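You operate a simulated robot arm through the tools that you are given. There is no shell and no other tool.

The job below is to be done with a simulated robot arm. You get a single attempt, and the scene is never put back.

JOB
Put things in order on the side table. At the end: the pink plug stands where the grey long bolt stood; the grey long bolt stands where the black pot stood; the black pot stands where the grey brush stood; the grey brush is on the white end board; whatever was shut is shut again. Leave all else as you found it, and nothing knocked over.

The check looks at the end state, three seconds after you hand in, the way a careful person would. Anything else that was tipped, shoved, dropped, spilled or broken makes it a failure.

ROBOT AND FRAMES
A 7-joint arm with a two-finger parallel gripper, fixed in place. Base frame: the origin is at the foot of the arm, x ahead of it, y to its left, z up; the work surface is at about z = 0. Readings come in mm, rad, newtons and seconds.
With the tool pointing down near the work surface it reaches from about 240 to 620 mm from the base axis. Its first joint turns from -1.152 to 1.152 rad. Payload 2.6 kg.
Tool frame: the origin (TCP) lies between the finger pads and is the grasp point; the fingertips stand 30 mm ahead of it; z points along the fingers, y is the line along which they close. The gripper opens to 94 mm. The fingers are 28 mm wide and 10 mm thick; the gripper's body (50 by 96 mm) begins 55 mm behind the TCP.
Orientation is that of the tool frame in the base frame, as a unit quaternion [x, y, z, w]. With the fingers straight down and closing along the base's y, the tool's x points along the base's -x, its y along +y and its z along -z.

CONTROLS
- The arm moves only by the tool play_rows. Its argument "targets" is a list of rows, each an object of numbers (a shift or turn left out is 0, a gripper value left out holds the last): "rx", "ry", "rz": the turn, a rotation vector about the tool's x, y, z in rad; "tx", "ty", "tz": the shift along the tool's x, y, z in mm; "gripper": the opening, from 0 (shut) to 1 (fully open). In form: [{"rx": .., "ry": .., "rz": .., "tx": .., "ty": .., "tz": .., "gripper": ..}, ...]. A call has 1 to 20 rows; each row is the pose to reach, as a shift and turn from the pose commanded when the call began, along the tool's axes at that moment. Each row takes 0.2 s and may step no farther than 50 mm and 0.15 rad from the row before; otherwise, or with a gripper value out of range, the whole call is refused. A pose out of reach is approached as far as the arm can. The call stops where the force on the tool passes 40 N (or 10 N more than at its start, if that is more) or the arm is blocked; 0.2 s more then pass. Each finger travels about 72 mm/s and halts on what it meets, pressing with about 28 N; the grip force reading is that of the motor and also rises with nothing between the fingers. The clock runs only during rows and for 0.2 s after the last one: add rows that repeat a pose to give the fingers time. It gives the time, the measured TCP pose, the force on the tool (base axes), the opening and the grip force at its end, in the units of the frame above (readings bear some noise), with the torque about the TCP (base axes, N m) and any sound that the robot's microphone picked up.
- Cameras (640 x 400 px; columns grow to the right, rows downward): "scene" is fixed at [30.8, 433.5, 561.6]; the picture's right is [-0.77, -0.64, 0.00], its down [-0.42, 0.51, -0.75] and it looks along [0.48, -0.58, -0.66] (base axes); focal length 294 px, centre (320, 200). "wrist" rides on the gripper at [76, 14, -102] in the tool frame; the picture's right is [-0.18, 0.98, 0.00], its down [-0.75, -0.14, -0.64] and it looks along [-0.63, -0.12, 0.77] (tool axes); focal length 243 px, centre (320, 200). There is no depth. A picture from a camera that has moved, and an enlarged one, comes with that camera's place and axes in the base frame and with its lens. The place of the scene camera against the robot may be out by one fixed shift of up to 12 mm in any direction.
- grab_frame(camera): a new picture of that camera. The clock stands still meanwhile.
- inspect(camera, box): a new picture of the part [left, top, right, bottom] of that camera's present view, enlarged. The clock stands still meanwhile.
- close_job(): hands the job in; it is judged then, once.

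Places have to be worked out from the pictures, the camera data and where the tool is seen. Open the gripper and draw the arm clear of the work before you hand the job in, unless the task says otherwise.

The tools are called after "Emit:" as name(argument=value, ...) on one line, values as JSON. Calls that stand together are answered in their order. play_rows: Moves the arm, as the interface text tells. Its arguments: {"type":"object","properties":{"targets":{"type":"array","items":{"type":"object","properties":{"rx":{"type":"number"},"ry":{"type":"number"},"rz":{"type":"number"},"tx":{"type":"number"},"ty":{"type":"number"},"tz":{"type":"number"},"gripper":{"type":"number"}}}}},"required":["targets"]} The other tools are called the same way: grab_frame (camera) takes a picture; inspect (camera, box) takes an enlarged picture of a part of a camera's view; close_job () hands the job in.

At the start:

```text
time: 0.0
ee_pos: [378.0, -108.8, 293.2]
ee_rot: [-0.001, 1.0, 0.001, -0.001]
ft_force: [-0.8, -0.7, -0.1]
torque: [-0.01, 0.01, 0.03]
grip_width: 94.2
finger_force: 0.0
```

scene: 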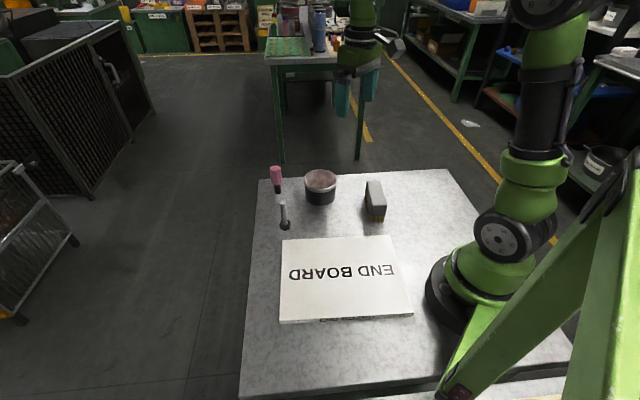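
wrist: 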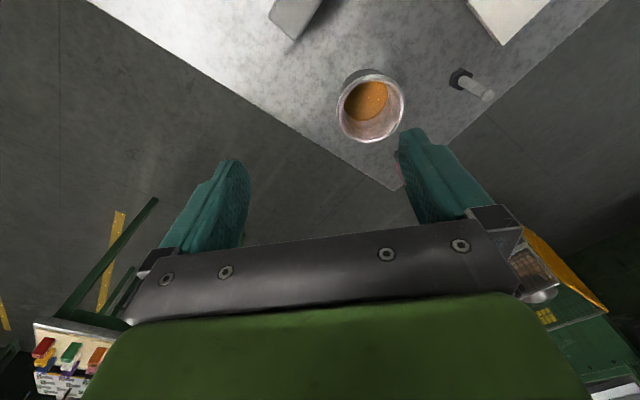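

I begin by looking closer at the objects on the table to see what they are and where they stand.

Emit:
inspect(camera="scene", box=[240, 150, 420, 262])

Emit:
inspect(camera="scene", box=[260, 220, 440, 332])

Emit:
inspect(camera="wrist", box=[240, 0, 560, 200])

```text
3.56 times, centred on (330, 206) of scene
camera zoom: at [30.8, 433.5, 561.6], right [-0.77, -0.64, 0.0], down [-0.42, 0.51, -0.75], along [0.48, -0.58, -0.66], focal length 1047 px, centre (284, 179)
```

zoom: 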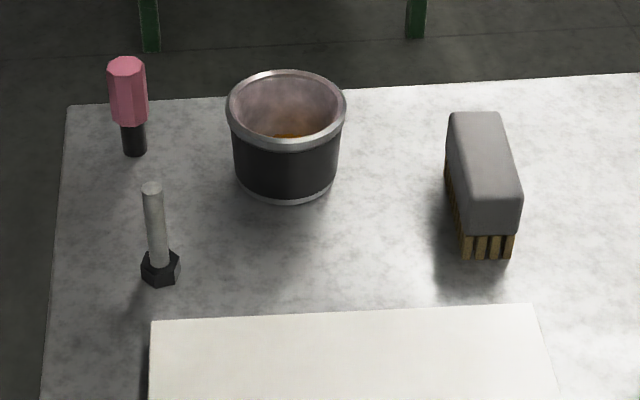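

```text
3.56 times, centred on (350, 276) of scene
camera zoom: at [30.8, 433.5, 561.6], right [-0.77, -0.64, 0.0], down [-0.42, 0.51, -0.75], along [0.48, -0.58, -0.66], focal length 1047 px, centre (213, -70)
```

zoom: 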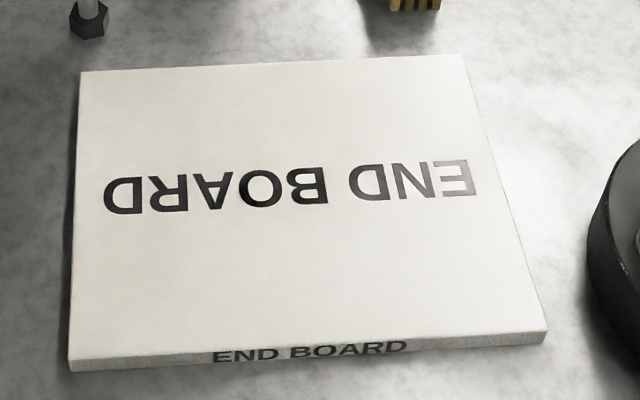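

```text
2.00 times, centred on (400, 100) of wrist
camera zoom: at [302.3, -94.6, 395.8], right [0.18, 0.98, 0.0], down [0.75, -0.14, 0.64], along [0.63, -0.12, -0.77], focal length 485 px, centre (160, 400)
```

zoom: 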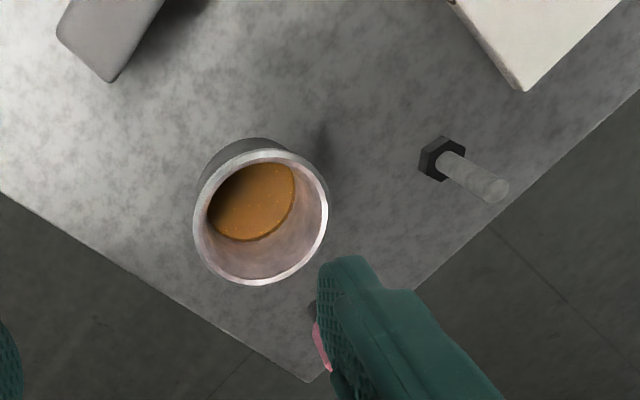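

No lids are visible: the objects are an open pot holding orange liquid, a bolt standing on its head, a plug on its narrow end, and a brush with bristles down. I judge the pot at about (430,-50), the bolt at (434,90), the plug at (554,0) and the brush at (288,-118), and move back to view the brush with the wrist camera.

Emit:
play_rows(targets=[{"tx": 26, "ty": -6}, {"tx": 52, "ty": -12}, {"tx": 78, "ty": -16}, {"tx": 78, "ty": -16}])

Emit:
grab_frame(camera="wrist")

Emit:
grab_frame(camera="scene")

```text
time: 1.0
ee_pos: [300.8, -125.6, 291.7]
ee_rot: [-0.001, 1.0, 0.0, 0.0]
ft_force: [0.1, -0.3, -0.4]
torque: [0.03, -0.01, -0.02]
grip_width: 94.3
finger_force: 0.0
```

```text
taken
camera wrist: at [224.9, -111.1, 394.8], right [0.18, 0.98, 0.0], down [0.75, -0.14, 0.64], along [0.63, -0.12, -0.77], focal length 243 px, centre (320, 200)
```

wrist: 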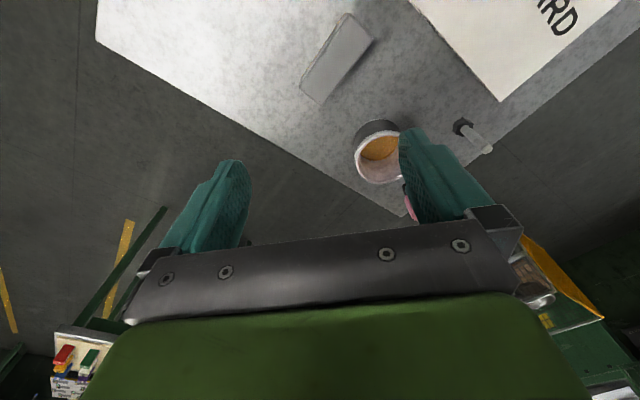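

```text
taken
```

scene: 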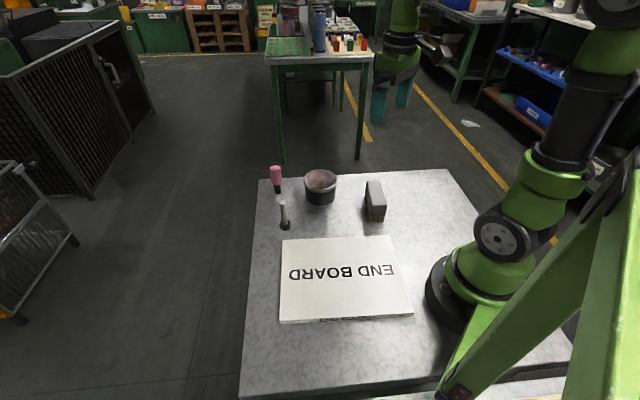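

The brush is now visible in the wrist view near (337,60). I enlarge it to measure its corners and heading.

Emit:
inspect(camera="wrist", box=[260, 0, 420, 100])

Emit:
inspect(camera="wrist", box=[320, 90, 500, 203])

Emit:
inspect(camera="scene", box=[340, 165, 420, 235])

```text
4.00 times, centred on (340, 50) of wrist
camera zoom: at [224.9, -111.1, 394.8], right [0.18, 0.98, 0.0], down [0.75, -0.14, 0.64], along [0.63, -0.12, -0.77], focal length 970 px, centre (240, 800)
```

zoom: 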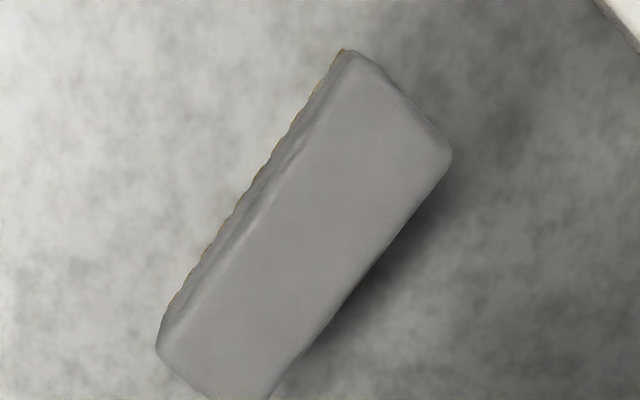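

```text
3.54 times, centred on (410, 146) of wrist
camera zoom: at [224.9, -111.1, 394.8], right [0.18, 0.98, 0.0], down [0.75, -0.14, 0.64], along [0.63, -0.12, -0.77], focal length 859 px, centre (1, 389)
```

zoom: 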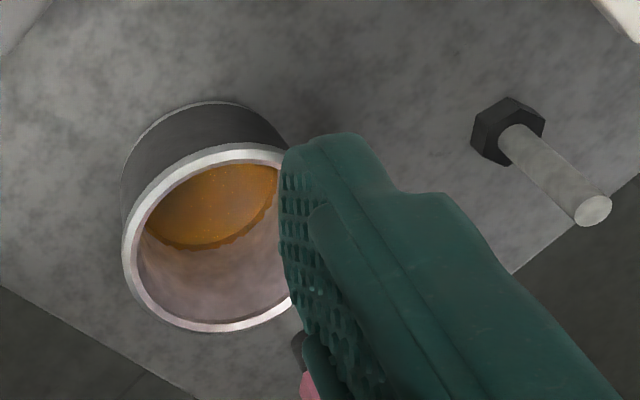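

```text
5.71 times, centred on (380, 200) of scene
camera zoom: at [30.7, 433.5, 561.6], right [-0.77, -0.64, 0.0], down [-0.42, 0.51, -0.75], along [0.48, -0.58, -0.66], focal length 1683 px, centre (-23, 200)
```

zoom: 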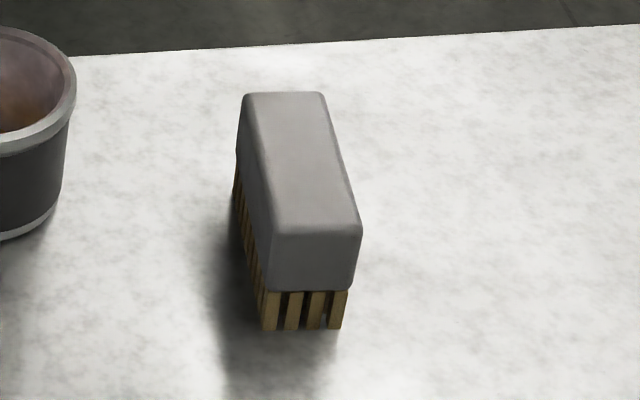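

The brush measures about 90 x 38 mm and 60 mm tall, centred near (289,-105), with its long axis at about -47°. I turn the tool so the fingers close across the short side and come down to z≈150 above it to check alignment.

Emit:
play_rows(targets=[{"tx": 2, "ty": 3, "tz": 20, "rz": 0.12}, {"tx": 4, "ty": 6, "tz": 40, "rz": 0.24}, {"tx": 6, "ty": 9, "tz": 60, "rz": 0.36}, {"tx": 8, "ty": 12, "tz": 80, "rz": 0.48}, {"tx": 10, "ty": 16, "tz": 100, "rz": 0.6}, {"tx": 11, "ty": 18, "tz": 120, "rz": 0.72}, {"tx": 11, "ty": 20, "tz": 140, "rz": 0.82}, {"tx": 11, "ty": 20, "tz": 140, "rz": 0.82}])

Emit:
grab_frame(camera="wrist")

Emit:
inspect(camera="wrist", box=[220, 40, 420, 165])

```text
time: 2.8
ee_pos: [290.3, -104.8, 152.6]
ee_rot: [0.399, 0.917, 0.0, 0.001]
ft_force: [-0.4, -0.5, 0.0]
torque: [0.03, 0.02, 0.01]
grip_width: 94.3
finger_force: 0.1
```

```text
taken
camera wrist: at [249.4, -39.2, 255.7], right [0.84, 0.54, 0.0], down [0.41, -0.65, 0.64], along [0.34, -0.54, -0.77], focal length 243 px, centre (320, 200)
```

wrist: 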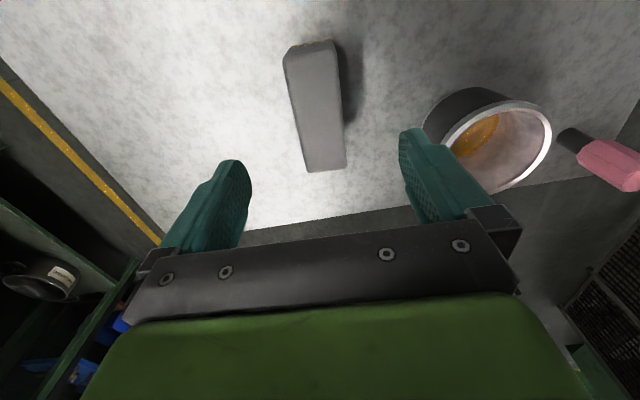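

```text
3.20 times, centred on (320, 102) of wrist
camera zoom: at [249.4, -39.2, 255.7], right [0.84, 0.54, 0.0], down [0.41, -0.65, 0.64], along [0.34, -0.54, -0.77], focal length 776 px, centre (320, 512)
```

zoom: 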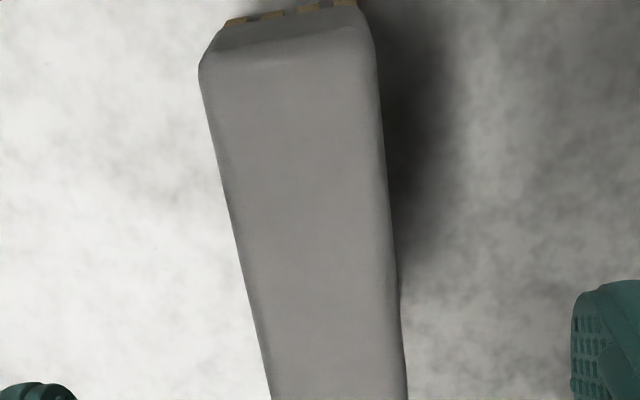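

The brush top is centred within about 1 mm under the TCP and needs about 0.05 rad more turn. I make that correction and descend to z≈42, with the fingertips about 12 mm above the table.

Emit:
play_rows(targets=[{"ty": -1.1, "tz": 20, "rz": 0.05}, {"ty": -1.1, "tz": 40, "rz": 0.05}, {"ty": -1.1, "tz": 60, "rz": 0.05}, {"ty": -1.1, "tz": 80, "rz": 0.05}, {"ty": -1.1, "tz": 97, "rz": 0.05}, {"ty": -1.1, "tz": 110, "rz": 0.05}, {"ty": -1.1, "tz": 110, "rz": 0.05}])

Emit:
grab_frame(camera="wrist")

Emit:
inspect(camera="scene", box=[300, 140, 460, 240])

```text
time: 4.4
ee_pos: [288.1, -105.0, 42.9]
ee_rot: [0.422, 0.907, 0.001, -0.001]
ft_force: [-0.2, 0.0, 0.2]
torque: [0.03, 0.0, 0.01]
grip_width: 93.9
finger_force: 0.0
```

```text
taken
camera wrist: at [250.1, -38.2, 145.5], right [0.87, 0.49, 0.0], down [0.38, -0.67, 0.64], along [0.32, -0.56, -0.77], focal length 243 px, centre (320, 200)
```

wrist: 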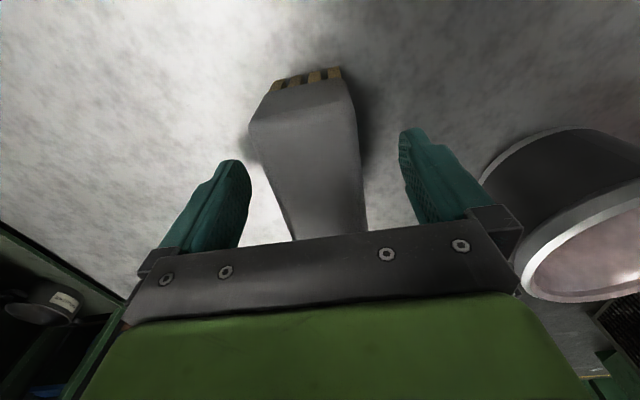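

```text
4.00 times, centred on (380, 190) of scene
camera zoom: at [30.8, 433.5, 561.6], right [-0.77, -0.64, 0.0], down [-0.42, 0.51, -0.75], along [0.48, -0.58, -0.66], focal length 1178 px, centre (80, 240)
```

zoom: 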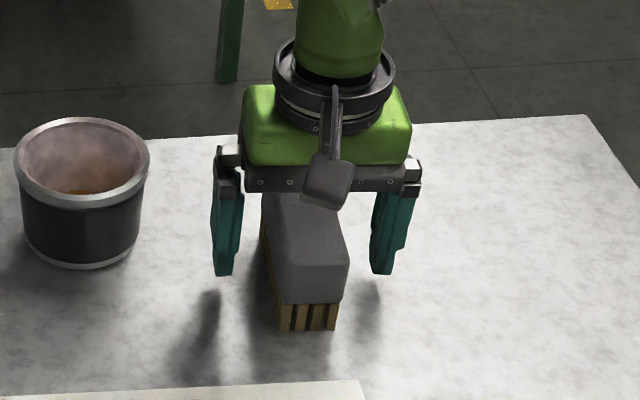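

The fingers straddle the brush with room on both sides and the pot is clear. I close the gripper now.

Emit:
play_rows(targets=[{"gripper": 0.6}, {"gripper": 0.45}, {"gripper": 0.3}, {"gripper": 0.3}, {"gripper": 0.3}, {"gripper": 0.3}])

Emit:
grab_frame(camera="wrist")

```text
time: 5.8
ee_pos: [288.8, -106.5, 42.7]
ee_rot: [0.421, 0.907, 0.0, 0.001]
ft_force: [-0.3, -0.2, 0.8]
torque: [0.01, 0.01, 0.06]
grip_width: 44.0
finger_force: 28.4
```

```text
taken
camera wrist: at [250.2, -38.2, 145.8], right [0.87, 0.49, 0.0], down [0.38, -0.67, 0.64], along [0.32, -0.56, -0.77], focal length 243 px, centre (320, 200)
```

wrist: 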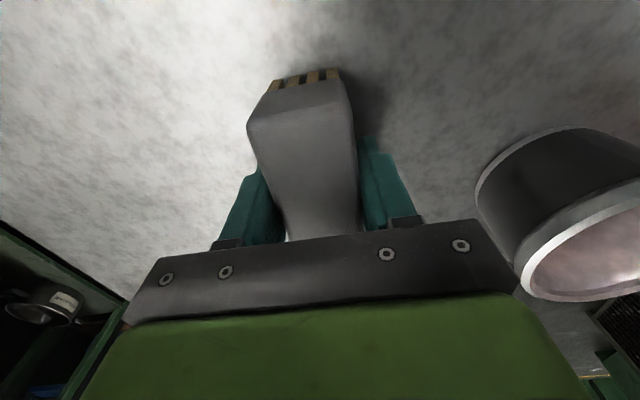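

Gripped at 44 mm width with the brush only about 1 mm shifted; I judge its original base centre at about (291,-108). I lift it straight up and check the hold.

Emit:
play_rows(targets=[{"tz": -8}, {"tz": -25}, {"tz": -50}, {"tz": -75}, {"tz": -90}, {"tz": -90}])

Emit:
grab_frame(camera="wrist")

Emit:
grab_frame(camera="scene")

```text
time: 7.2
ee_pos: [287.8, -105.3, 133.6]
ee_rot: [0.42, 0.907, 0.0, 0.0]
ft_force: [-0.3, 0.8, -1.7]
torque: [-0.02, 0.01, -0.03]
grip_width: 43.9
finger_force: 27.8
```

```text
taken
camera wrist: at [250.1, -37.8, 236.8], right [0.87, 0.49, 0.0], down [0.38, -0.67, 0.64], along [0.32, -0.56, -0.77], focal length 243 px, centre (320, 200)
```

wrist: 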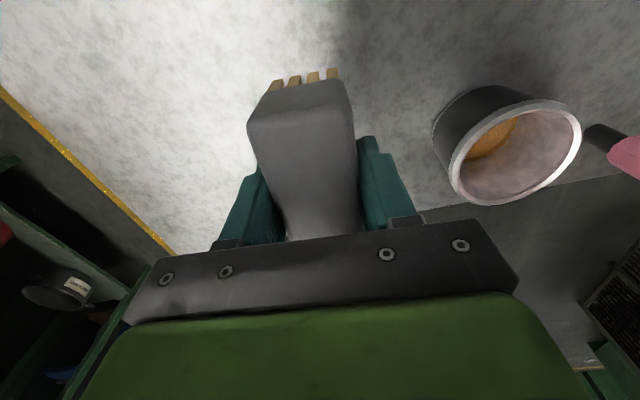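

```text
taken
```

scene: 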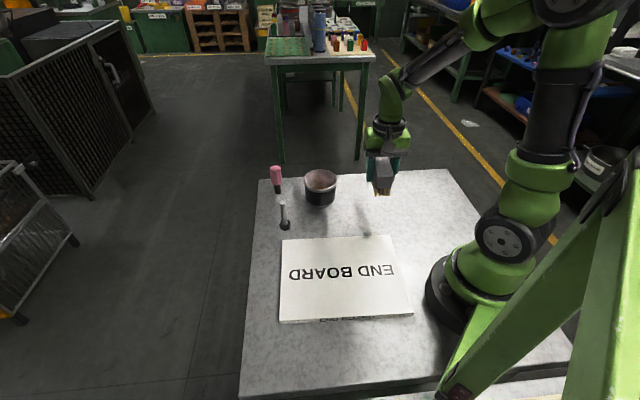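

The brush is held firmly and came up straight, weighing about 1.7 N. I carry it over to the end board at about (285,140), keeping the heading and z≈133.

Emit:
play_rows(targets=[{"tx": 12, "ty": 10}, {"tx": 36, "ty": 29}, {"tx": 60, "ty": 49}, {"tx": 85, "ty": 69}, {"tx": 109, "ty": 89}, {"tx": 133, "ty": 109}, {"tx": 157, "ty": 129}, {"tx": 180, "ty": 148}, {"tx": 190, "ty": 156}, {"tx": 190, "ty": 156}])

Emit:
grab_frame(camera="wrist")

Emit:
grab_frame(camera="scene")

```text
time: 9.4
ee_pos: [284.8, 141.6, 134.1]
ee_rot: [0.422, 0.907, -0.001, 0.0]
ft_force: [0.7, 0.3, -1.3]
torque: [0.01, 0.0, 0.01]
grip_width: 44.0
finger_force: 28.1
```

```text
taken
camera wrist: at [246.8, 208.7, 236.4], right [0.87, 0.49, 0.0], down [0.38, -0.67, 0.64], along [0.32, -0.56, -0.77], focal length 243 px, centre (320, 200)
```

wrist: 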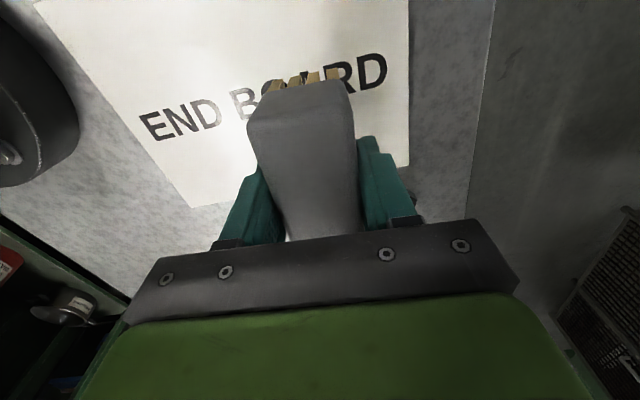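

```text
taken
```

scene: 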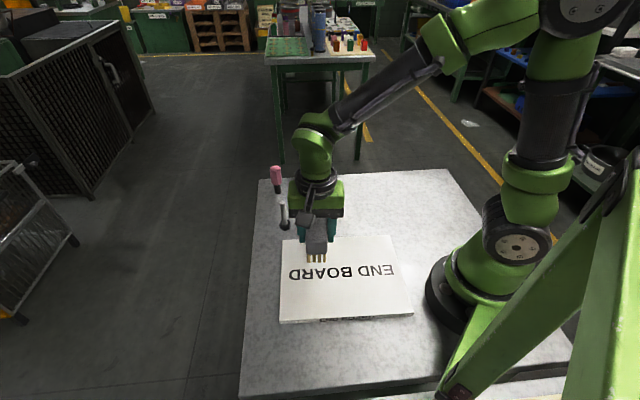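

The brush hangs over the middle part of the board. I lower it to about 7 mm above expected contact, then step down slowly.

Emit:
play_rows(targets=[{"tz": 15}, {"tz": 35}, {"tz": 52}, {"tz": 65}, {"tz": 73}, {"tz": 73}])

Emit:
inspect(camera="scene", box=[260, 200, 400, 290])

```text
time: 10.8
ee_pos: [284.8, 140.8, 59.6]
ee_rot: [0.421, 0.907, 0.0, 0.0]
ft_force: [0.2, 0.4, -1.1]
torque: [-0.02, 0.0, 0.03]
grip_width: 44.0
finger_force: 28.3
```

```text
4.44 times, centred on (330, 245) of scene
camera zoom: at [30.8, 433.5, 561.6], right [-0.77, -0.64, 0.0], down [-0.42, 0.51, -0.75], along [0.48, -0.58, -0.66], focal length 1309 px, centre (276, 0)
```

zoom: 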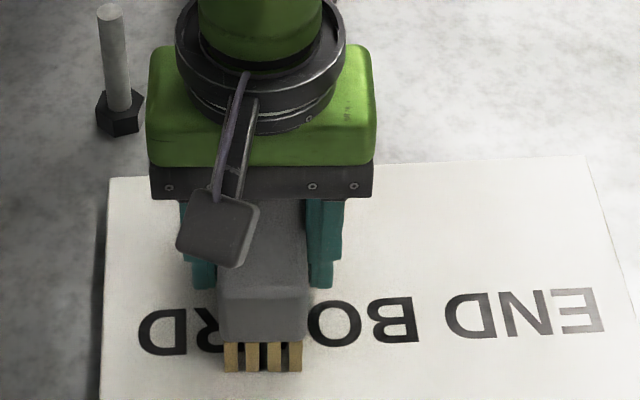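

Still free with about 1.2 N of weight on the tool. I lower in 2 mm steps and watch the force.

Emit:
play_rows(targets=[{"tz": 1}, {"tz": 2}, {"tz": 3}, {"tz": 3}])

Emit:
play_rows(targets=[{"tz": 1}, {"tz": 2}, {"tz": 2}])

```text
time: 11.8
ee_pos: [284.2, 140.2, 58.6]
ee_rot: [0.421, 0.907, 0.001, 0.001]
ft_force: [-3.8, -0.6, 27.0]
torque: [-0.1, 0.03, -0.03]
grip_width: 44.3
finger_force: 27.9
```

```text
time: 12.6
ee_pos: [283.8, 140.6, 54.7]
ee_rot: [0.421, 0.907, 0.001, 0.0]
ft_force: [-2.1, 1.4, 26.1]
torque: [-0.05, 0.06, -0.06]
grip_width: 44.3
finger_force: 28.0
```

The brush has made contact: the force rose to about 26 N, so the board is about 15 mm thick and the brush slipped slightly in the grip. I relieve the pressure by 1.5 mm and then open the fingers slowly.

Emit:
play_rows(targets=[{"tz": -1}, {"tz": -1.5}, {"tz": -1.5}])

Emit:
grab_frame(camera="wrist")

```text
time: 13.4
ee_pos: [283.9, 139.5, 56.9]
ee_rot: [0.421, 0.907, -0.002, -0.001]
ft_force: [0.6, 0.5, -0.3]
torque: [-0.01, 0.0, 0.04]
grip_width: 44.3
finger_force: 27.9
```

```text
taken
camera wrist: at [246.8, 207.2, 159.0], right [0.87, 0.49, 0.0], down [0.38, -0.67, 0.64], along [0.31, -0.56, -0.77], focal length 243 px, centre (320, 200)
```

wrist: 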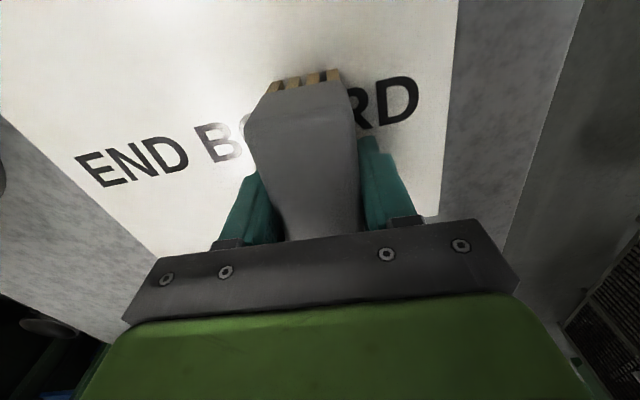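

Force is now near zero, so the brush rests lightly on the board. I open the fingers gradually.

Emit:
play_rows(targets=[{"gripper": 0.52}, {"gripper": 0.6}, {"gripper": 0.75}, {"gripper": 0.9}, {"gripper": 0.9}])

Emit:
grab_frame(camera="wrist")

```text
time: 14.6
ee_pos: [284.0, 139.2, 57.0]
ee_rot: [0.422, 0.907, 0.0, 0.0]
ft_force: [-0.7, 0.2, 0.1]
torque: [0.04, 0.0, 0.02]
grip_width: 84.5
finger_force: 0.1
```

```text
taken
camera wrist: at [247.3, 207.4, 159.6], right [0.87, 0.49, 0.0], down [0.38, -0.67, 0.64], along [0.32, -0.56, -0.77], focal length 243 px, centre (320, 200)
```

wrist: 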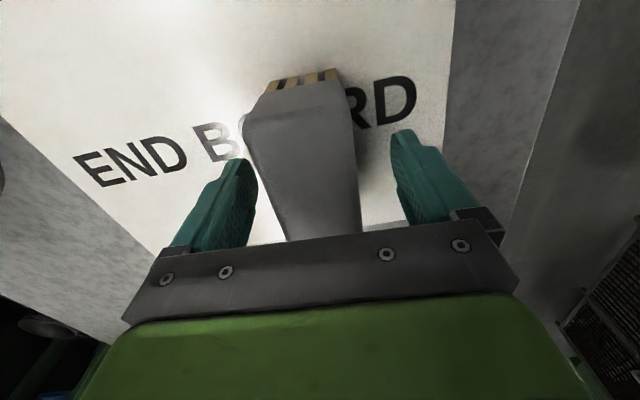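

The brush stands freely on the board. I raise the tool straight up clear of it.

Emit:
play_rows(targets=[{"tz": -15, "gripper": 1.0}, {"tz": -45}, {"tz": -80}, {"tz": -115}, {"tz": -145}, {"tz": -163}, {"tz": -163}])

Emit:
grab_frame(camera="scene")

Emit:
grab_frame(camera="wrist")

```text
time: 16.2
ee_pos: [284.7, 141.1, 218.6]
ee_rot: [0.42, 0.907, 0.0, 0.0]
ft_force: [-0.2, 0.1, -0.2]
torque: [0.01, 0.06, -0.01]
grip_width: 93.9
finger_force: 0.1
```

```text
taken
```

scene: 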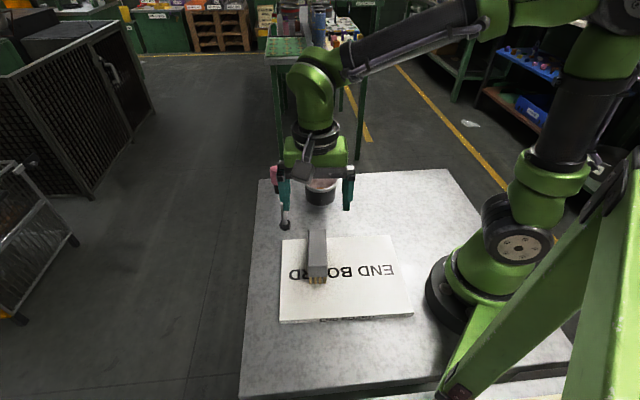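

```text
taken
camera wrist: at [247.0, 208.2, 322.2], right [0.87, 0.49, 0.0], down [0.38, -0.67, 0.64], along [0.32, -0.56, -0.77], focal length 243 px, centre (320, 200)
```

wrist: 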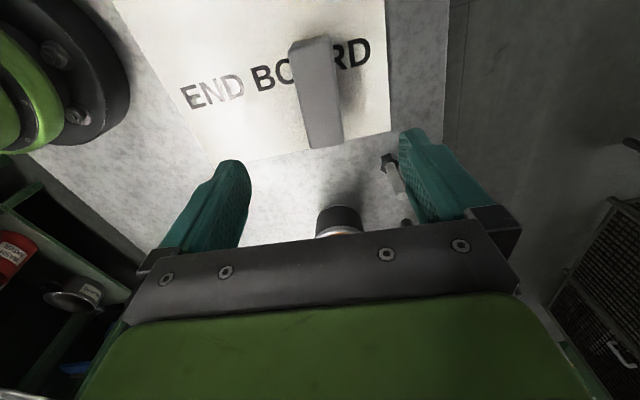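

The brush stands well inside the board. Next I move above the pot at about (430,-50), turning back to the neutral heading, to measure it from above.

Emit:
play_rows(targets=[{"tx": -15, "ty": -1, "rz": -0.07}, {"tx": -45, "ty": -2, "rz": -0.18}, {"tx": -80, "ty": -4, "rz": -0.3}, {"tx": -115, "ty": -6, "rz": -0.42}, {"tx": -150, "ty": -8, "rz": -0.54}, {"tx": -185, "ty": -10, "rz": -0.66}, {"tx": -215, "ty": -11, "rz": -0.78}, {"tx": -234, "ty": -12, "rz": -0.85}, {"tx": -239, "ty": -12, "rz": -0.87}, {"tx": -239, "ty": -12, "rz": -0.87}])

Emit:
grab_frame(camera="wrist")

Emit:
inspect(camera="wrist", box=[240, 50, 440, 175])

```text
time: 18.4
ee_pos: [429.7, -51.2, 218.5]
ee_rot: [-0.002, 1.0, 0.0, 0.0]
ft_force: [-0.4, -0.5, 0.5]
torque: [-0.01, 0.02, -0.01]
grip_width: 94.1
finger_force: 0.1
```

```text
taken
camera wrist: at [354.1, -36.6, 322.2], right [0.18, 0.98, 0.0], down [0.75, -0.14, 0.64], along [0.63, -0.12, -0.77], focal length 243 px, centre (320, 200)
```

wrist: 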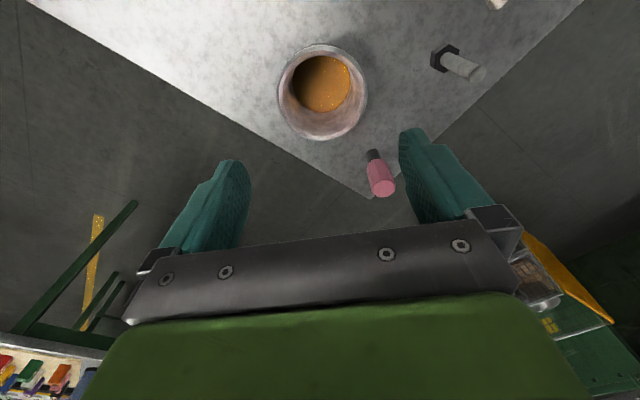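

```text
3.20 times, centred on (340, 112) of wrist
camera zoom: at [354.1, -36.6, 322.2], right [0.18, 0.98, 0.0], down [0.75, -0.14, 0.64], along [0.63, -0.12, -0.77], focal length 776 px, centre (256, 480)
```

zoom: 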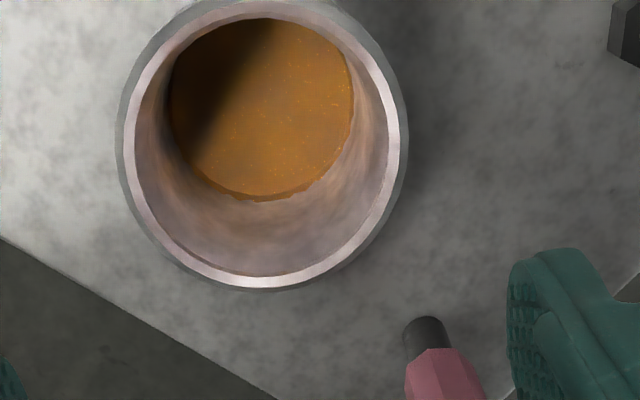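

The pot's outer rim comes out at about 90–95 mm, close to the 94 mm finger opening, so I need an exact measurement. I lower until the fingertips are about 15 mm above the rim and compare the rim to the finger gap directly.

Emit:
play_rows(targets=[{"tz": 15}, {"tz": 40}, {"tz": 65}, {"tz": 88}, {"tz": 102}, {"tz": 106}, {"tz": 106}])

Emit:
grab_frame(camera="wrist")

Emit:
inspect(camera="wrist", box=[220, 60, 420, 185])

Emit:
inspect(camera="scene", box=[260, 140, 388, 220])

```text
time: 20.0
ee_pos: [429.8, -48.8, 113.8]
ee_rot: [-0.001, 1.0, 0.0, 0.0]
ft_force: [0.3, 0.3, 0.0]
torque: [0.03, -0.02, 0.0]
grip_width: 94.2
finger_force: 0.2
```

```text
taken
camera wrist: at [353.6, -35.1, 217.1], right [0.18, 0.98, 0.0], down [0.75, -0.14, 0.64], along [0.63, -0.12, -0.77], focal length 243 px, centre (320, 200)
```

wrist: 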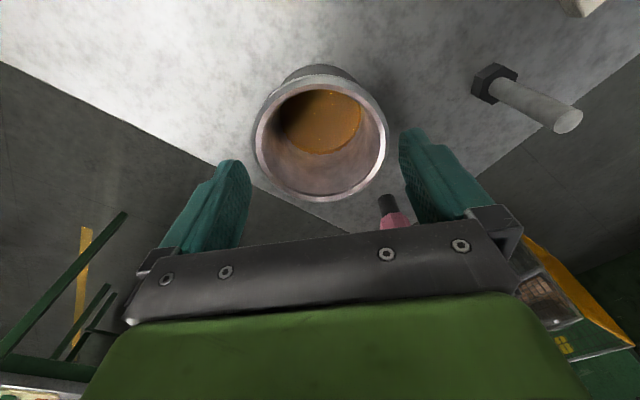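

```text
3.20 times, centred on (320, 122) of wrist
camera zoom: at [353.6, -35.1, 217.1], right [0.18, 0.98, 0.0], down [0.75, -0.14, 0.64], along [0.63, -0.12, -0.77], focal length 776 px, centre (320, 448)
```

zoom: 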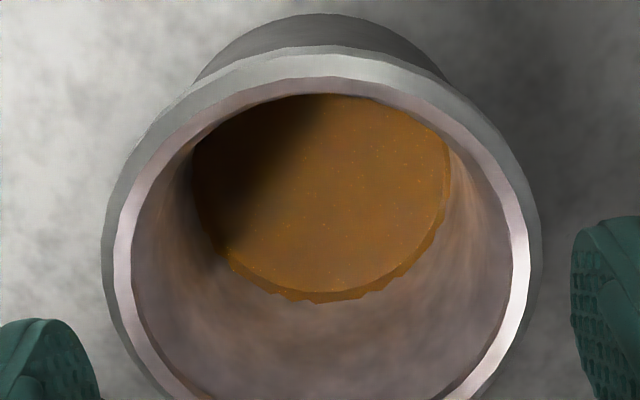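

```text
5.00 times, centred on (324, 180) of scene
camera zoom: at [30.8, 433.5, 561.6], right [-0.77, -0.64, 0.0], down [-0.42, 0.51, -0.75], along [0.48, -0.58, -0.66], focal length 1472 px, centre (300, 300)
```

zoom: 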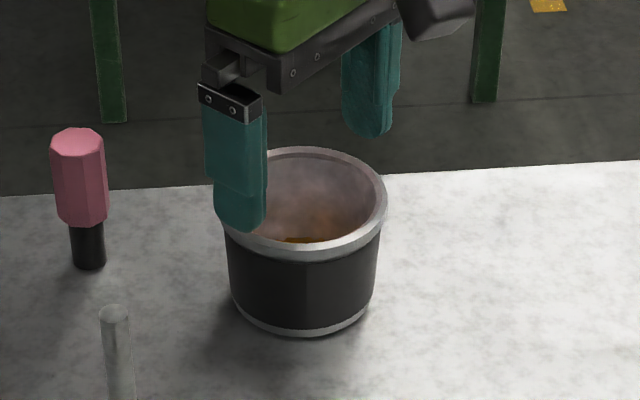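

The rim is about 93.5 mm across, too wide for the 94 mm opening, and it stands about 61 mm high; the body narrows to about 83 mm, and I put its centre at about (434,-49.5). The way to the brush's old place is clear, so I will slide the pot gently with the two fingers as a fork pressed low on its body. First I rise, turn the tool to the push direction and go behind the pot.

Emit:
play_rows(targets=[{"tz": -18, "gripper": 0.64}, {"tz": -36}, {"tx": -22, "ty": 8, "tz": -38, "rz": -0.1}, {"tx": -44, "ty": 17, "tz": -38, "rz": -0.2}, {"tx": -66, "ty": 26, "tz": -38, "rz": -0.3}, {"tx": -84, "ty": 32, "tz": -38, "rz": -0.36}, {"tx": -88, "ty": 34, "tz": -38, "rz": -0.38}, {"tx": -88, "ty": 34, "tz": -38, "rz": -0.38}])

Emit:
grab_frame(camera="wrist")

Emit:
inspect(camera="wrist", box=[220, 0, 420, 125])

Emit:
grab_frame(camera="scene")

```text
time: 21.8
ee_pos: [517.7, -15.0, 150.8]
ee_rot: [-0.189, 0.982, 0.0, 0.0]
ft_force: [0.2, -0.2, -0.1]
torque: [0.0, 0.0, 0.02]
grip_width: 60.3
finger_force: 0.0
```

```text
taken
camera wrist: at [441.7, -30.7, 254.6], right [-0.2, 0.98, 0.0], down [0.75, 0.15, 0.64], along [0.63, 0.13, -0.77], focal length 243 px, centre (320, 200)
```

wrist: 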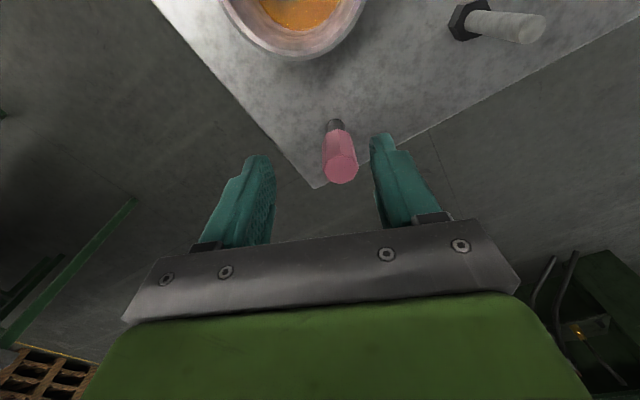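

```text
3.20 times, centred on (320, 62) of wrist
camera zoom: at [441.7, -30.7, 254.6], right [-0.2, 0.98, 0.0], down [0.75, 0.15, 0.64], along [0.63, 0.13, -0.77], focal length 776 px, centre (320, 640)
```

zoom: 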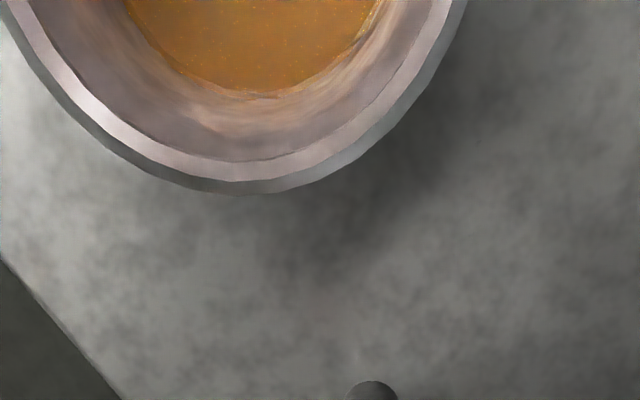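

```text
taken
```

scene: 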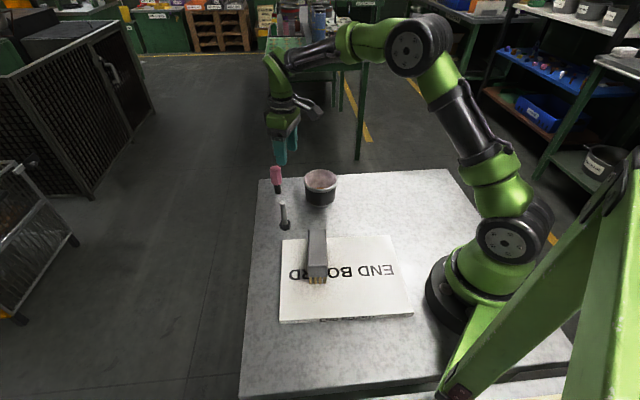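

The far edge of the pot's rim confirms its centre at about (434.5,-49.6); the plug is at about (549,10) and 79 mm tall. I tilt the tool 0.3 rad so the fingertips lead toward the pot.

Emit:
play_rows(targets=[{"ry": 0.1}, {"ry": 0.2}, {"ry": 0.3}, {"ry": 0.3}])

Emit:
grab_frame(camera="wrist")

Emit:
inspect(camera="scene", box=[240, 80, 400, 220])

```text
time: 22.8
ee_pos: [516.8, -16.2, 151.5]
ee_rot: [-0.187, 0.971, -0.028, -0.148]
ft_force: [0.1, 0.2, -0.1]
torque: [0.02, -0.03, -0.01]
grip_width: 60.1
finger_force: 0.2
```

```text
taken
camera wrist: at [473.0, -18.4, 272.1], right [-0.2, 0.98, -0.05], down [0.9, 0.21, 0.39], along [0.39, 0.03, -0.92], focal length 243 px, centre (320, 200)
```

wrist: 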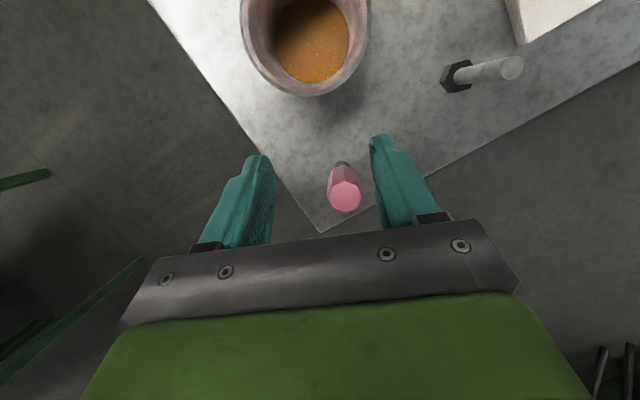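

```text
2.86 times, centred on (320, 150) of scene
camera zoom: at [30.8, 433.5, 561.6], right [-0.77, -0.64, 0.0], down [-0.42, 0.51, -0.75], along [0.48, -0.58, -0.66], focal length 841 px, centre (320, 343)
```

zoom: 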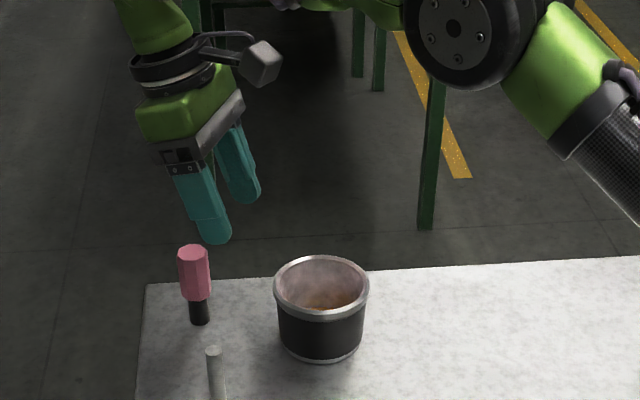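

The tilt is as intended, with the tool axis at (-0.277,-0.110,-0.956). I descend along the tool axis in two stages; the first is 70 mm.

Emit:
play_rows(targets=[{"tz": 10}, {"tz": 25}, {"tz": 40}, {"tz": 55}, {"tz": 66}, {"tz": 70}, {"tz": 70}])

Emit:
grab_frame(camera="wrist")

Emit:
inspect(camera="scene", box=[250, 110, 378, 222])

```text
time: 24.4
ee_pos: [497.3, -23.7, 84.1]
ee_rot: [-0.187, 0.971, -0.028, -0.147]
ft_force: [0.6, -0.1, 0.3]
torque: [0.02, -0.02, -0.01]
grip_width: 60.4
finger_force: 0.0
```

```text
taken
camera wrist: at [454.5, -26.9, 205.5], right [-0.2, 0.98, -0.05], down [0.9, 0.21, 0.39], along [0.39, 0.03, -0.92], focal length 243 px, centre (320, 200)
```

wrist: 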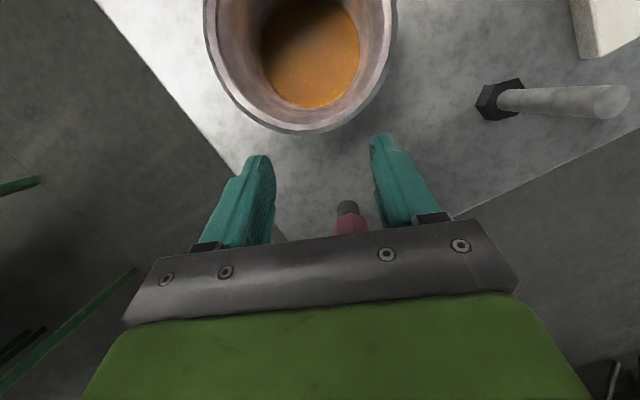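

```text
3.57 times, centred on (314, 166) of scene
camera zoom: at [30.8, 433.5, 561.6], right [-0.77, -0.64, 0.0], down [-0.42, 0.51, -0.75], along [0.48, -0.58, -0.66], focal length 1052 px, centre (341, 321)
```

zoom: 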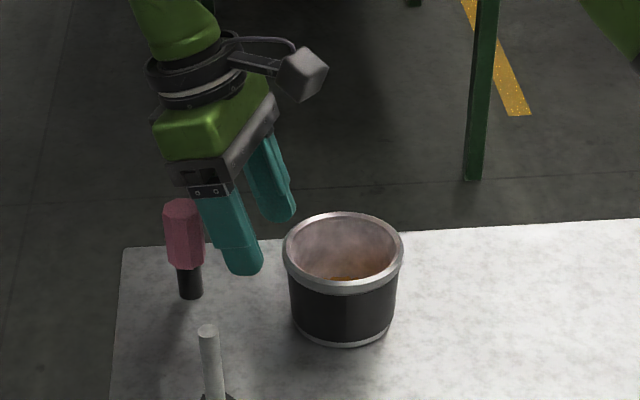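

The fingers are clear of the rim and the plug. In the tool frame, the plug stays about 17 mm behind the gripper's body. I make the remaining 40 mm along the tool axis.

Emit:
play_rows(targets=[{"tz": 8}, {"tz": 17}, {"tz": 26}, {"tz": 34}, {"tz": 40}, {"tz": 40}])

Emit:
grab_frame(camera="wrist")

Emit:
inspect(camera="scene", box=[250, 110, 378, 222])

```text
time: 25.8
ee_pos: [487.3, -27.4, 45.7]
ee_rot: [-0.186, 0.971, -0.028, -0.147]
ft_force: [-0.2, -0.6, 0.2]
torque: [-0.01, 0.01, 0.0]
grip_width: 60.4
finger_force: 0.1
```

```text
taken
camera wrist: at [443.2, -30.5, 166.7], right [-0.2, 0.98, -0.05], down [0.9, 0.21, 0.39], along [0.39, 0.03, -0.92], focal length 243 px, centre (320, 200)
```

wrist: 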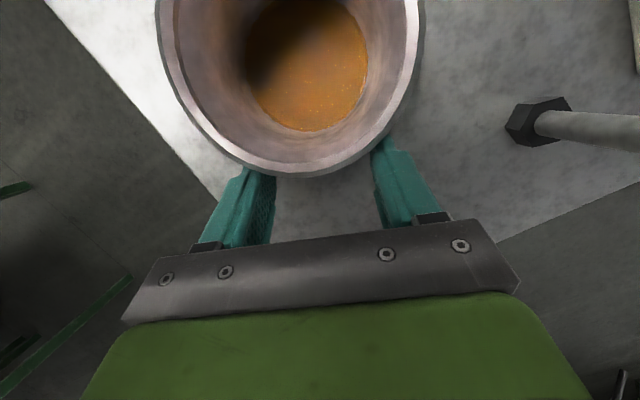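

```text
3.57 times, centred on (314, 166) of scene
camera zoom: at [30.8, 433.5, 561.6], right [-0.77, -0.64, 0.0], down [-0.42, 0.51, -0.75], along [0.48, -0.58, -0.66], focal length 1052 px, centre (341, 321)
```

zoom: 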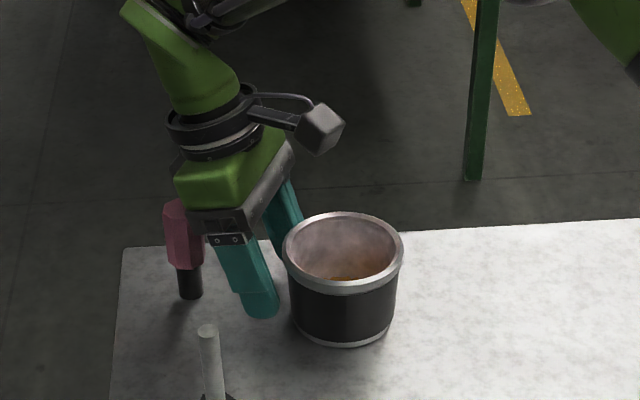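

The fingers stand low behind the pot with about 4 mm clearance, and the tips are about 12 mm above the table. I push horizontally and slowly for the first 40 mm.

Emit:
play_rows(targets=[{"tx": 1.91, "tz": 0.59}, {"tx": 3.82, "tz": 1.18}, {"tx": 5.73, "tz": 1.77}, {"tx": 7.64, "tz": 2.36}, {"tx": 10.5, "tz": 3.25}, {"tx": 14.3, "tz": 4.43}, {"tx": 18.15, "tz": 5.61}, {"tx": 22.0, "tz": 6.8}, {"tx": 26.7, "tz": 8.27}, {"tx": 31.5, "tz": 9.75}, {"tx": 35.3, "tz": 10.93}, {"tx": 37.2, "tz": 11.52}, {"tx": 38.2, "tz": 11.82}])

Emit:
grab_frame(camera="wrist")

Emit:
inspect(camera="scene", box=[250, 110, 410, 250])

```text
time: 28.6
ee_pos: [451.0, -42.5, 46.4]
ee_rot: [-0.187, 0.971, -0.028, -0.147]
ft_force: [0.8, 0.4, 0.4]
torque: [-0.01, 0.02, 0.03]
grip_width: 60.6
finger_force: 0.7
```

```text
taken
camera wrist: at [406.6, -45.2, 167.3], right [-0.2, 0.98, -0.05], down [0.9, 0.21, 0.39], along [0.39, 0.03, -0.92], focal length 243 px, centre (320, 200)
```

wrist: 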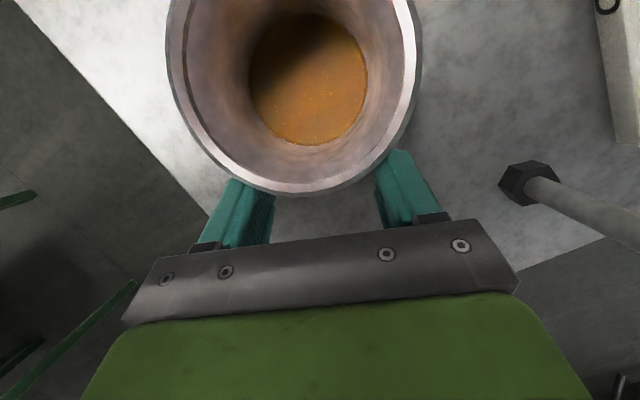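

```text
2.86 times, centred on (330, 180) of scene
camera zoom: at [30.8, 433.5, 561.6], right [-0.77, -0.64, 0.0], down [-0.42, 0.51, -0.75], along [0.48, -0.58, -0.66], focal length 841 px, centre (291, 257)
```

zoom: 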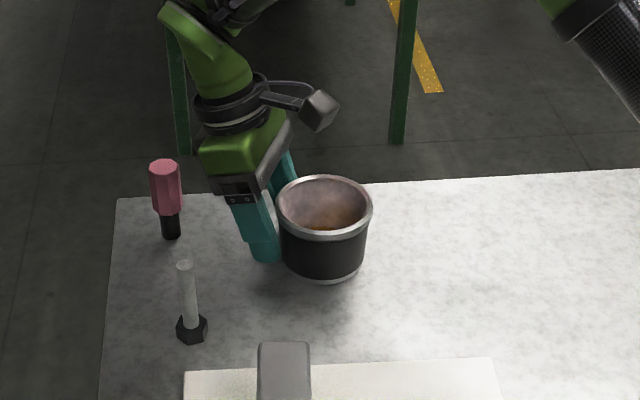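

The pot slides smoothly, upright, cradled between the fingers with only about 1 N of force. I judge its centre now at about (405,-60) and push on another 105 mm.

Emit:
play_rows(targets=[{"tx": 2.87, "tz": 0.89}, {"tx": 7.64, "tz": 2.36}, {"tx": 13.37, "tz": 4.14}, {"tx": 19.11, "tz": 5.91}, {"tx": 24.84, "tz": 7.68}, {"tx": 30.57, "tz": 9.46}, {"tx": 36.3, "tz": 11.23}, {"tx": 42.03, "tz": 13.0}, {"tx": 47.77, "tz": 14.78}, {"tx": 53.5, "tz": 16.55}, {"tx": 59.23, "tz": 18.32}, {"tx": 64.96, "tz": 20.09}, {"tx": 70.69, "tz": 21.87}, {"tx": 76.42, "tz": 23.64}, {"tx": 82.16, "tz": 25.41}, {"tx": 87.89, "tz": 27.19}, {"tx": 92.66, "tz": 28.66}, {"tx": 96.49, "tz": 29.85}, {"tx": 99.35, "tz": 30.73}, {"tx": 100.3, "tz": 31.03}])

Emit:
grab_frame(camera="wrist")

Emit:
inspect(camera="scene", box=[280, 130, 440, 250])

```text
time: 32.8
ee_pos: [351.9, -82.2, 46.0]
ee_rot: [-0.187, 0.971, -0.028, -0.147]
ft_force: [0.5, 0.4, -0.1]
torque: [0.05, -0.05, -0.03]
grip_width: 60.6
finger_force: 0.2
```

```text
taken
camera wrist: at [308.1, -84.8, 167.4], right [-0.2, 0.98, -0.05], down [0.9, 0.21, 0.39], along [0.39, 0.03, -0.92], focal length 243 px, centre (320, 200)
```

wrist: 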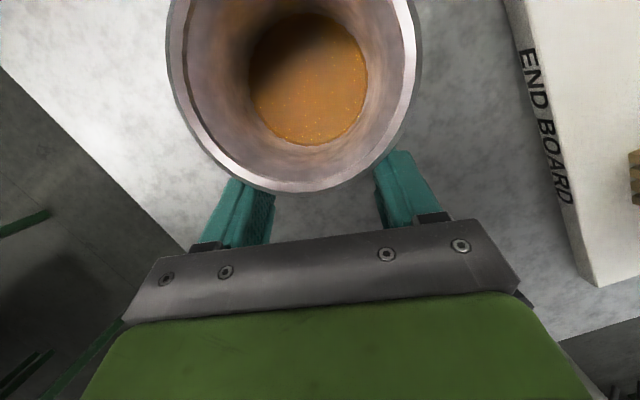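

```text
3.33 times, centred on (360, 190) of scene
camera zoom: at [30.8, 433.5, 561.6], right [-0.77, -0.64, 0.0], down [-0.42, 0.51, -0.75], along [0.48, -0.58, -0.66], focal length 982 px, centre (187, 233)
```

zoom: 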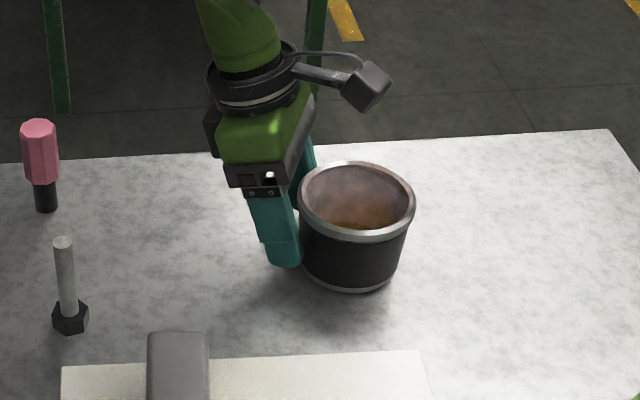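

The pot is at about (308,-99) and still upright. In the scene picture it needs about 19 mm more along the same direction to reach the brush's old base centre, pixel (374,210). I push the rest slowly and back off a few mm.

Emit:
play_rows(targets=[{"tx": 2.87, "tz": 0.89}, {"tx": 6.69, "tz": 2.07}, {"tx": 10.51, "tz": 3.25}, {"tx": 14.33, "tz": 4.43}, {"tx": 17.2, "tz": 5.32}, {"tx": 18.15, "tz": 5.61}, {"tx": 18.15, "tz": 5.61}])

Emit:
inspect(camera="scene", box=[300, 150, 440, 250])

Emit:
grab_frame(camera="wrist")

```text
time: 34.4
ee_pos: [334.4, -89.7, 46.0]
ee_rot: [-0.186, 0.971, -0.028, -0.147]
ft_force: [1.6, 0.0, -0.1]
torque: [0.03, 0.03, -0.03]
grip_width: 60.6
finger_force: 0.1
```

```text
4.00 times, centred on (370, 200) of scene
camera zoom: at [30.8, 433.5, 561.6], right [-0.77, -0.64, 0.0], down [-0.42, 0.51, -0.75], along [0.48, -0.58, -0.66], focal length 1178 px, centre (120, 200)
```

zoom: 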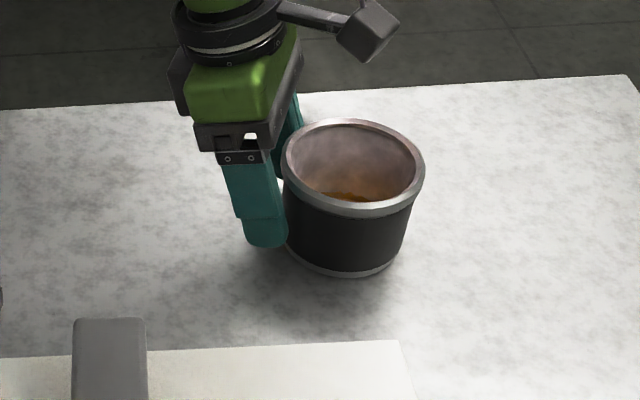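

```text
taken
camera wrist: at [290.7, -91.8, 166.7], right [-0.2, 0.98, -0.05], down [0.9, 0.21, 0.39], along [0.39, 0.03, -0.92], focal length 243 px, centre (320, 200)
```

wrist: 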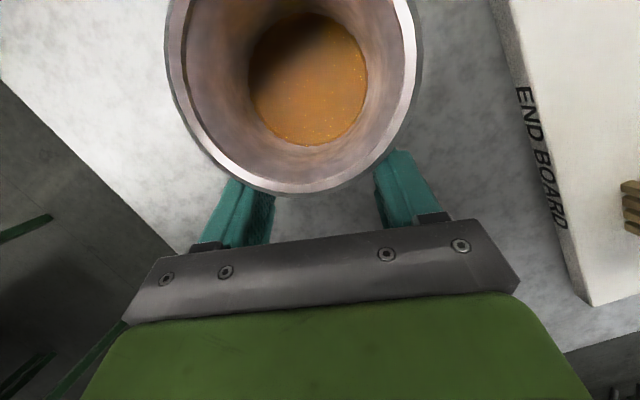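

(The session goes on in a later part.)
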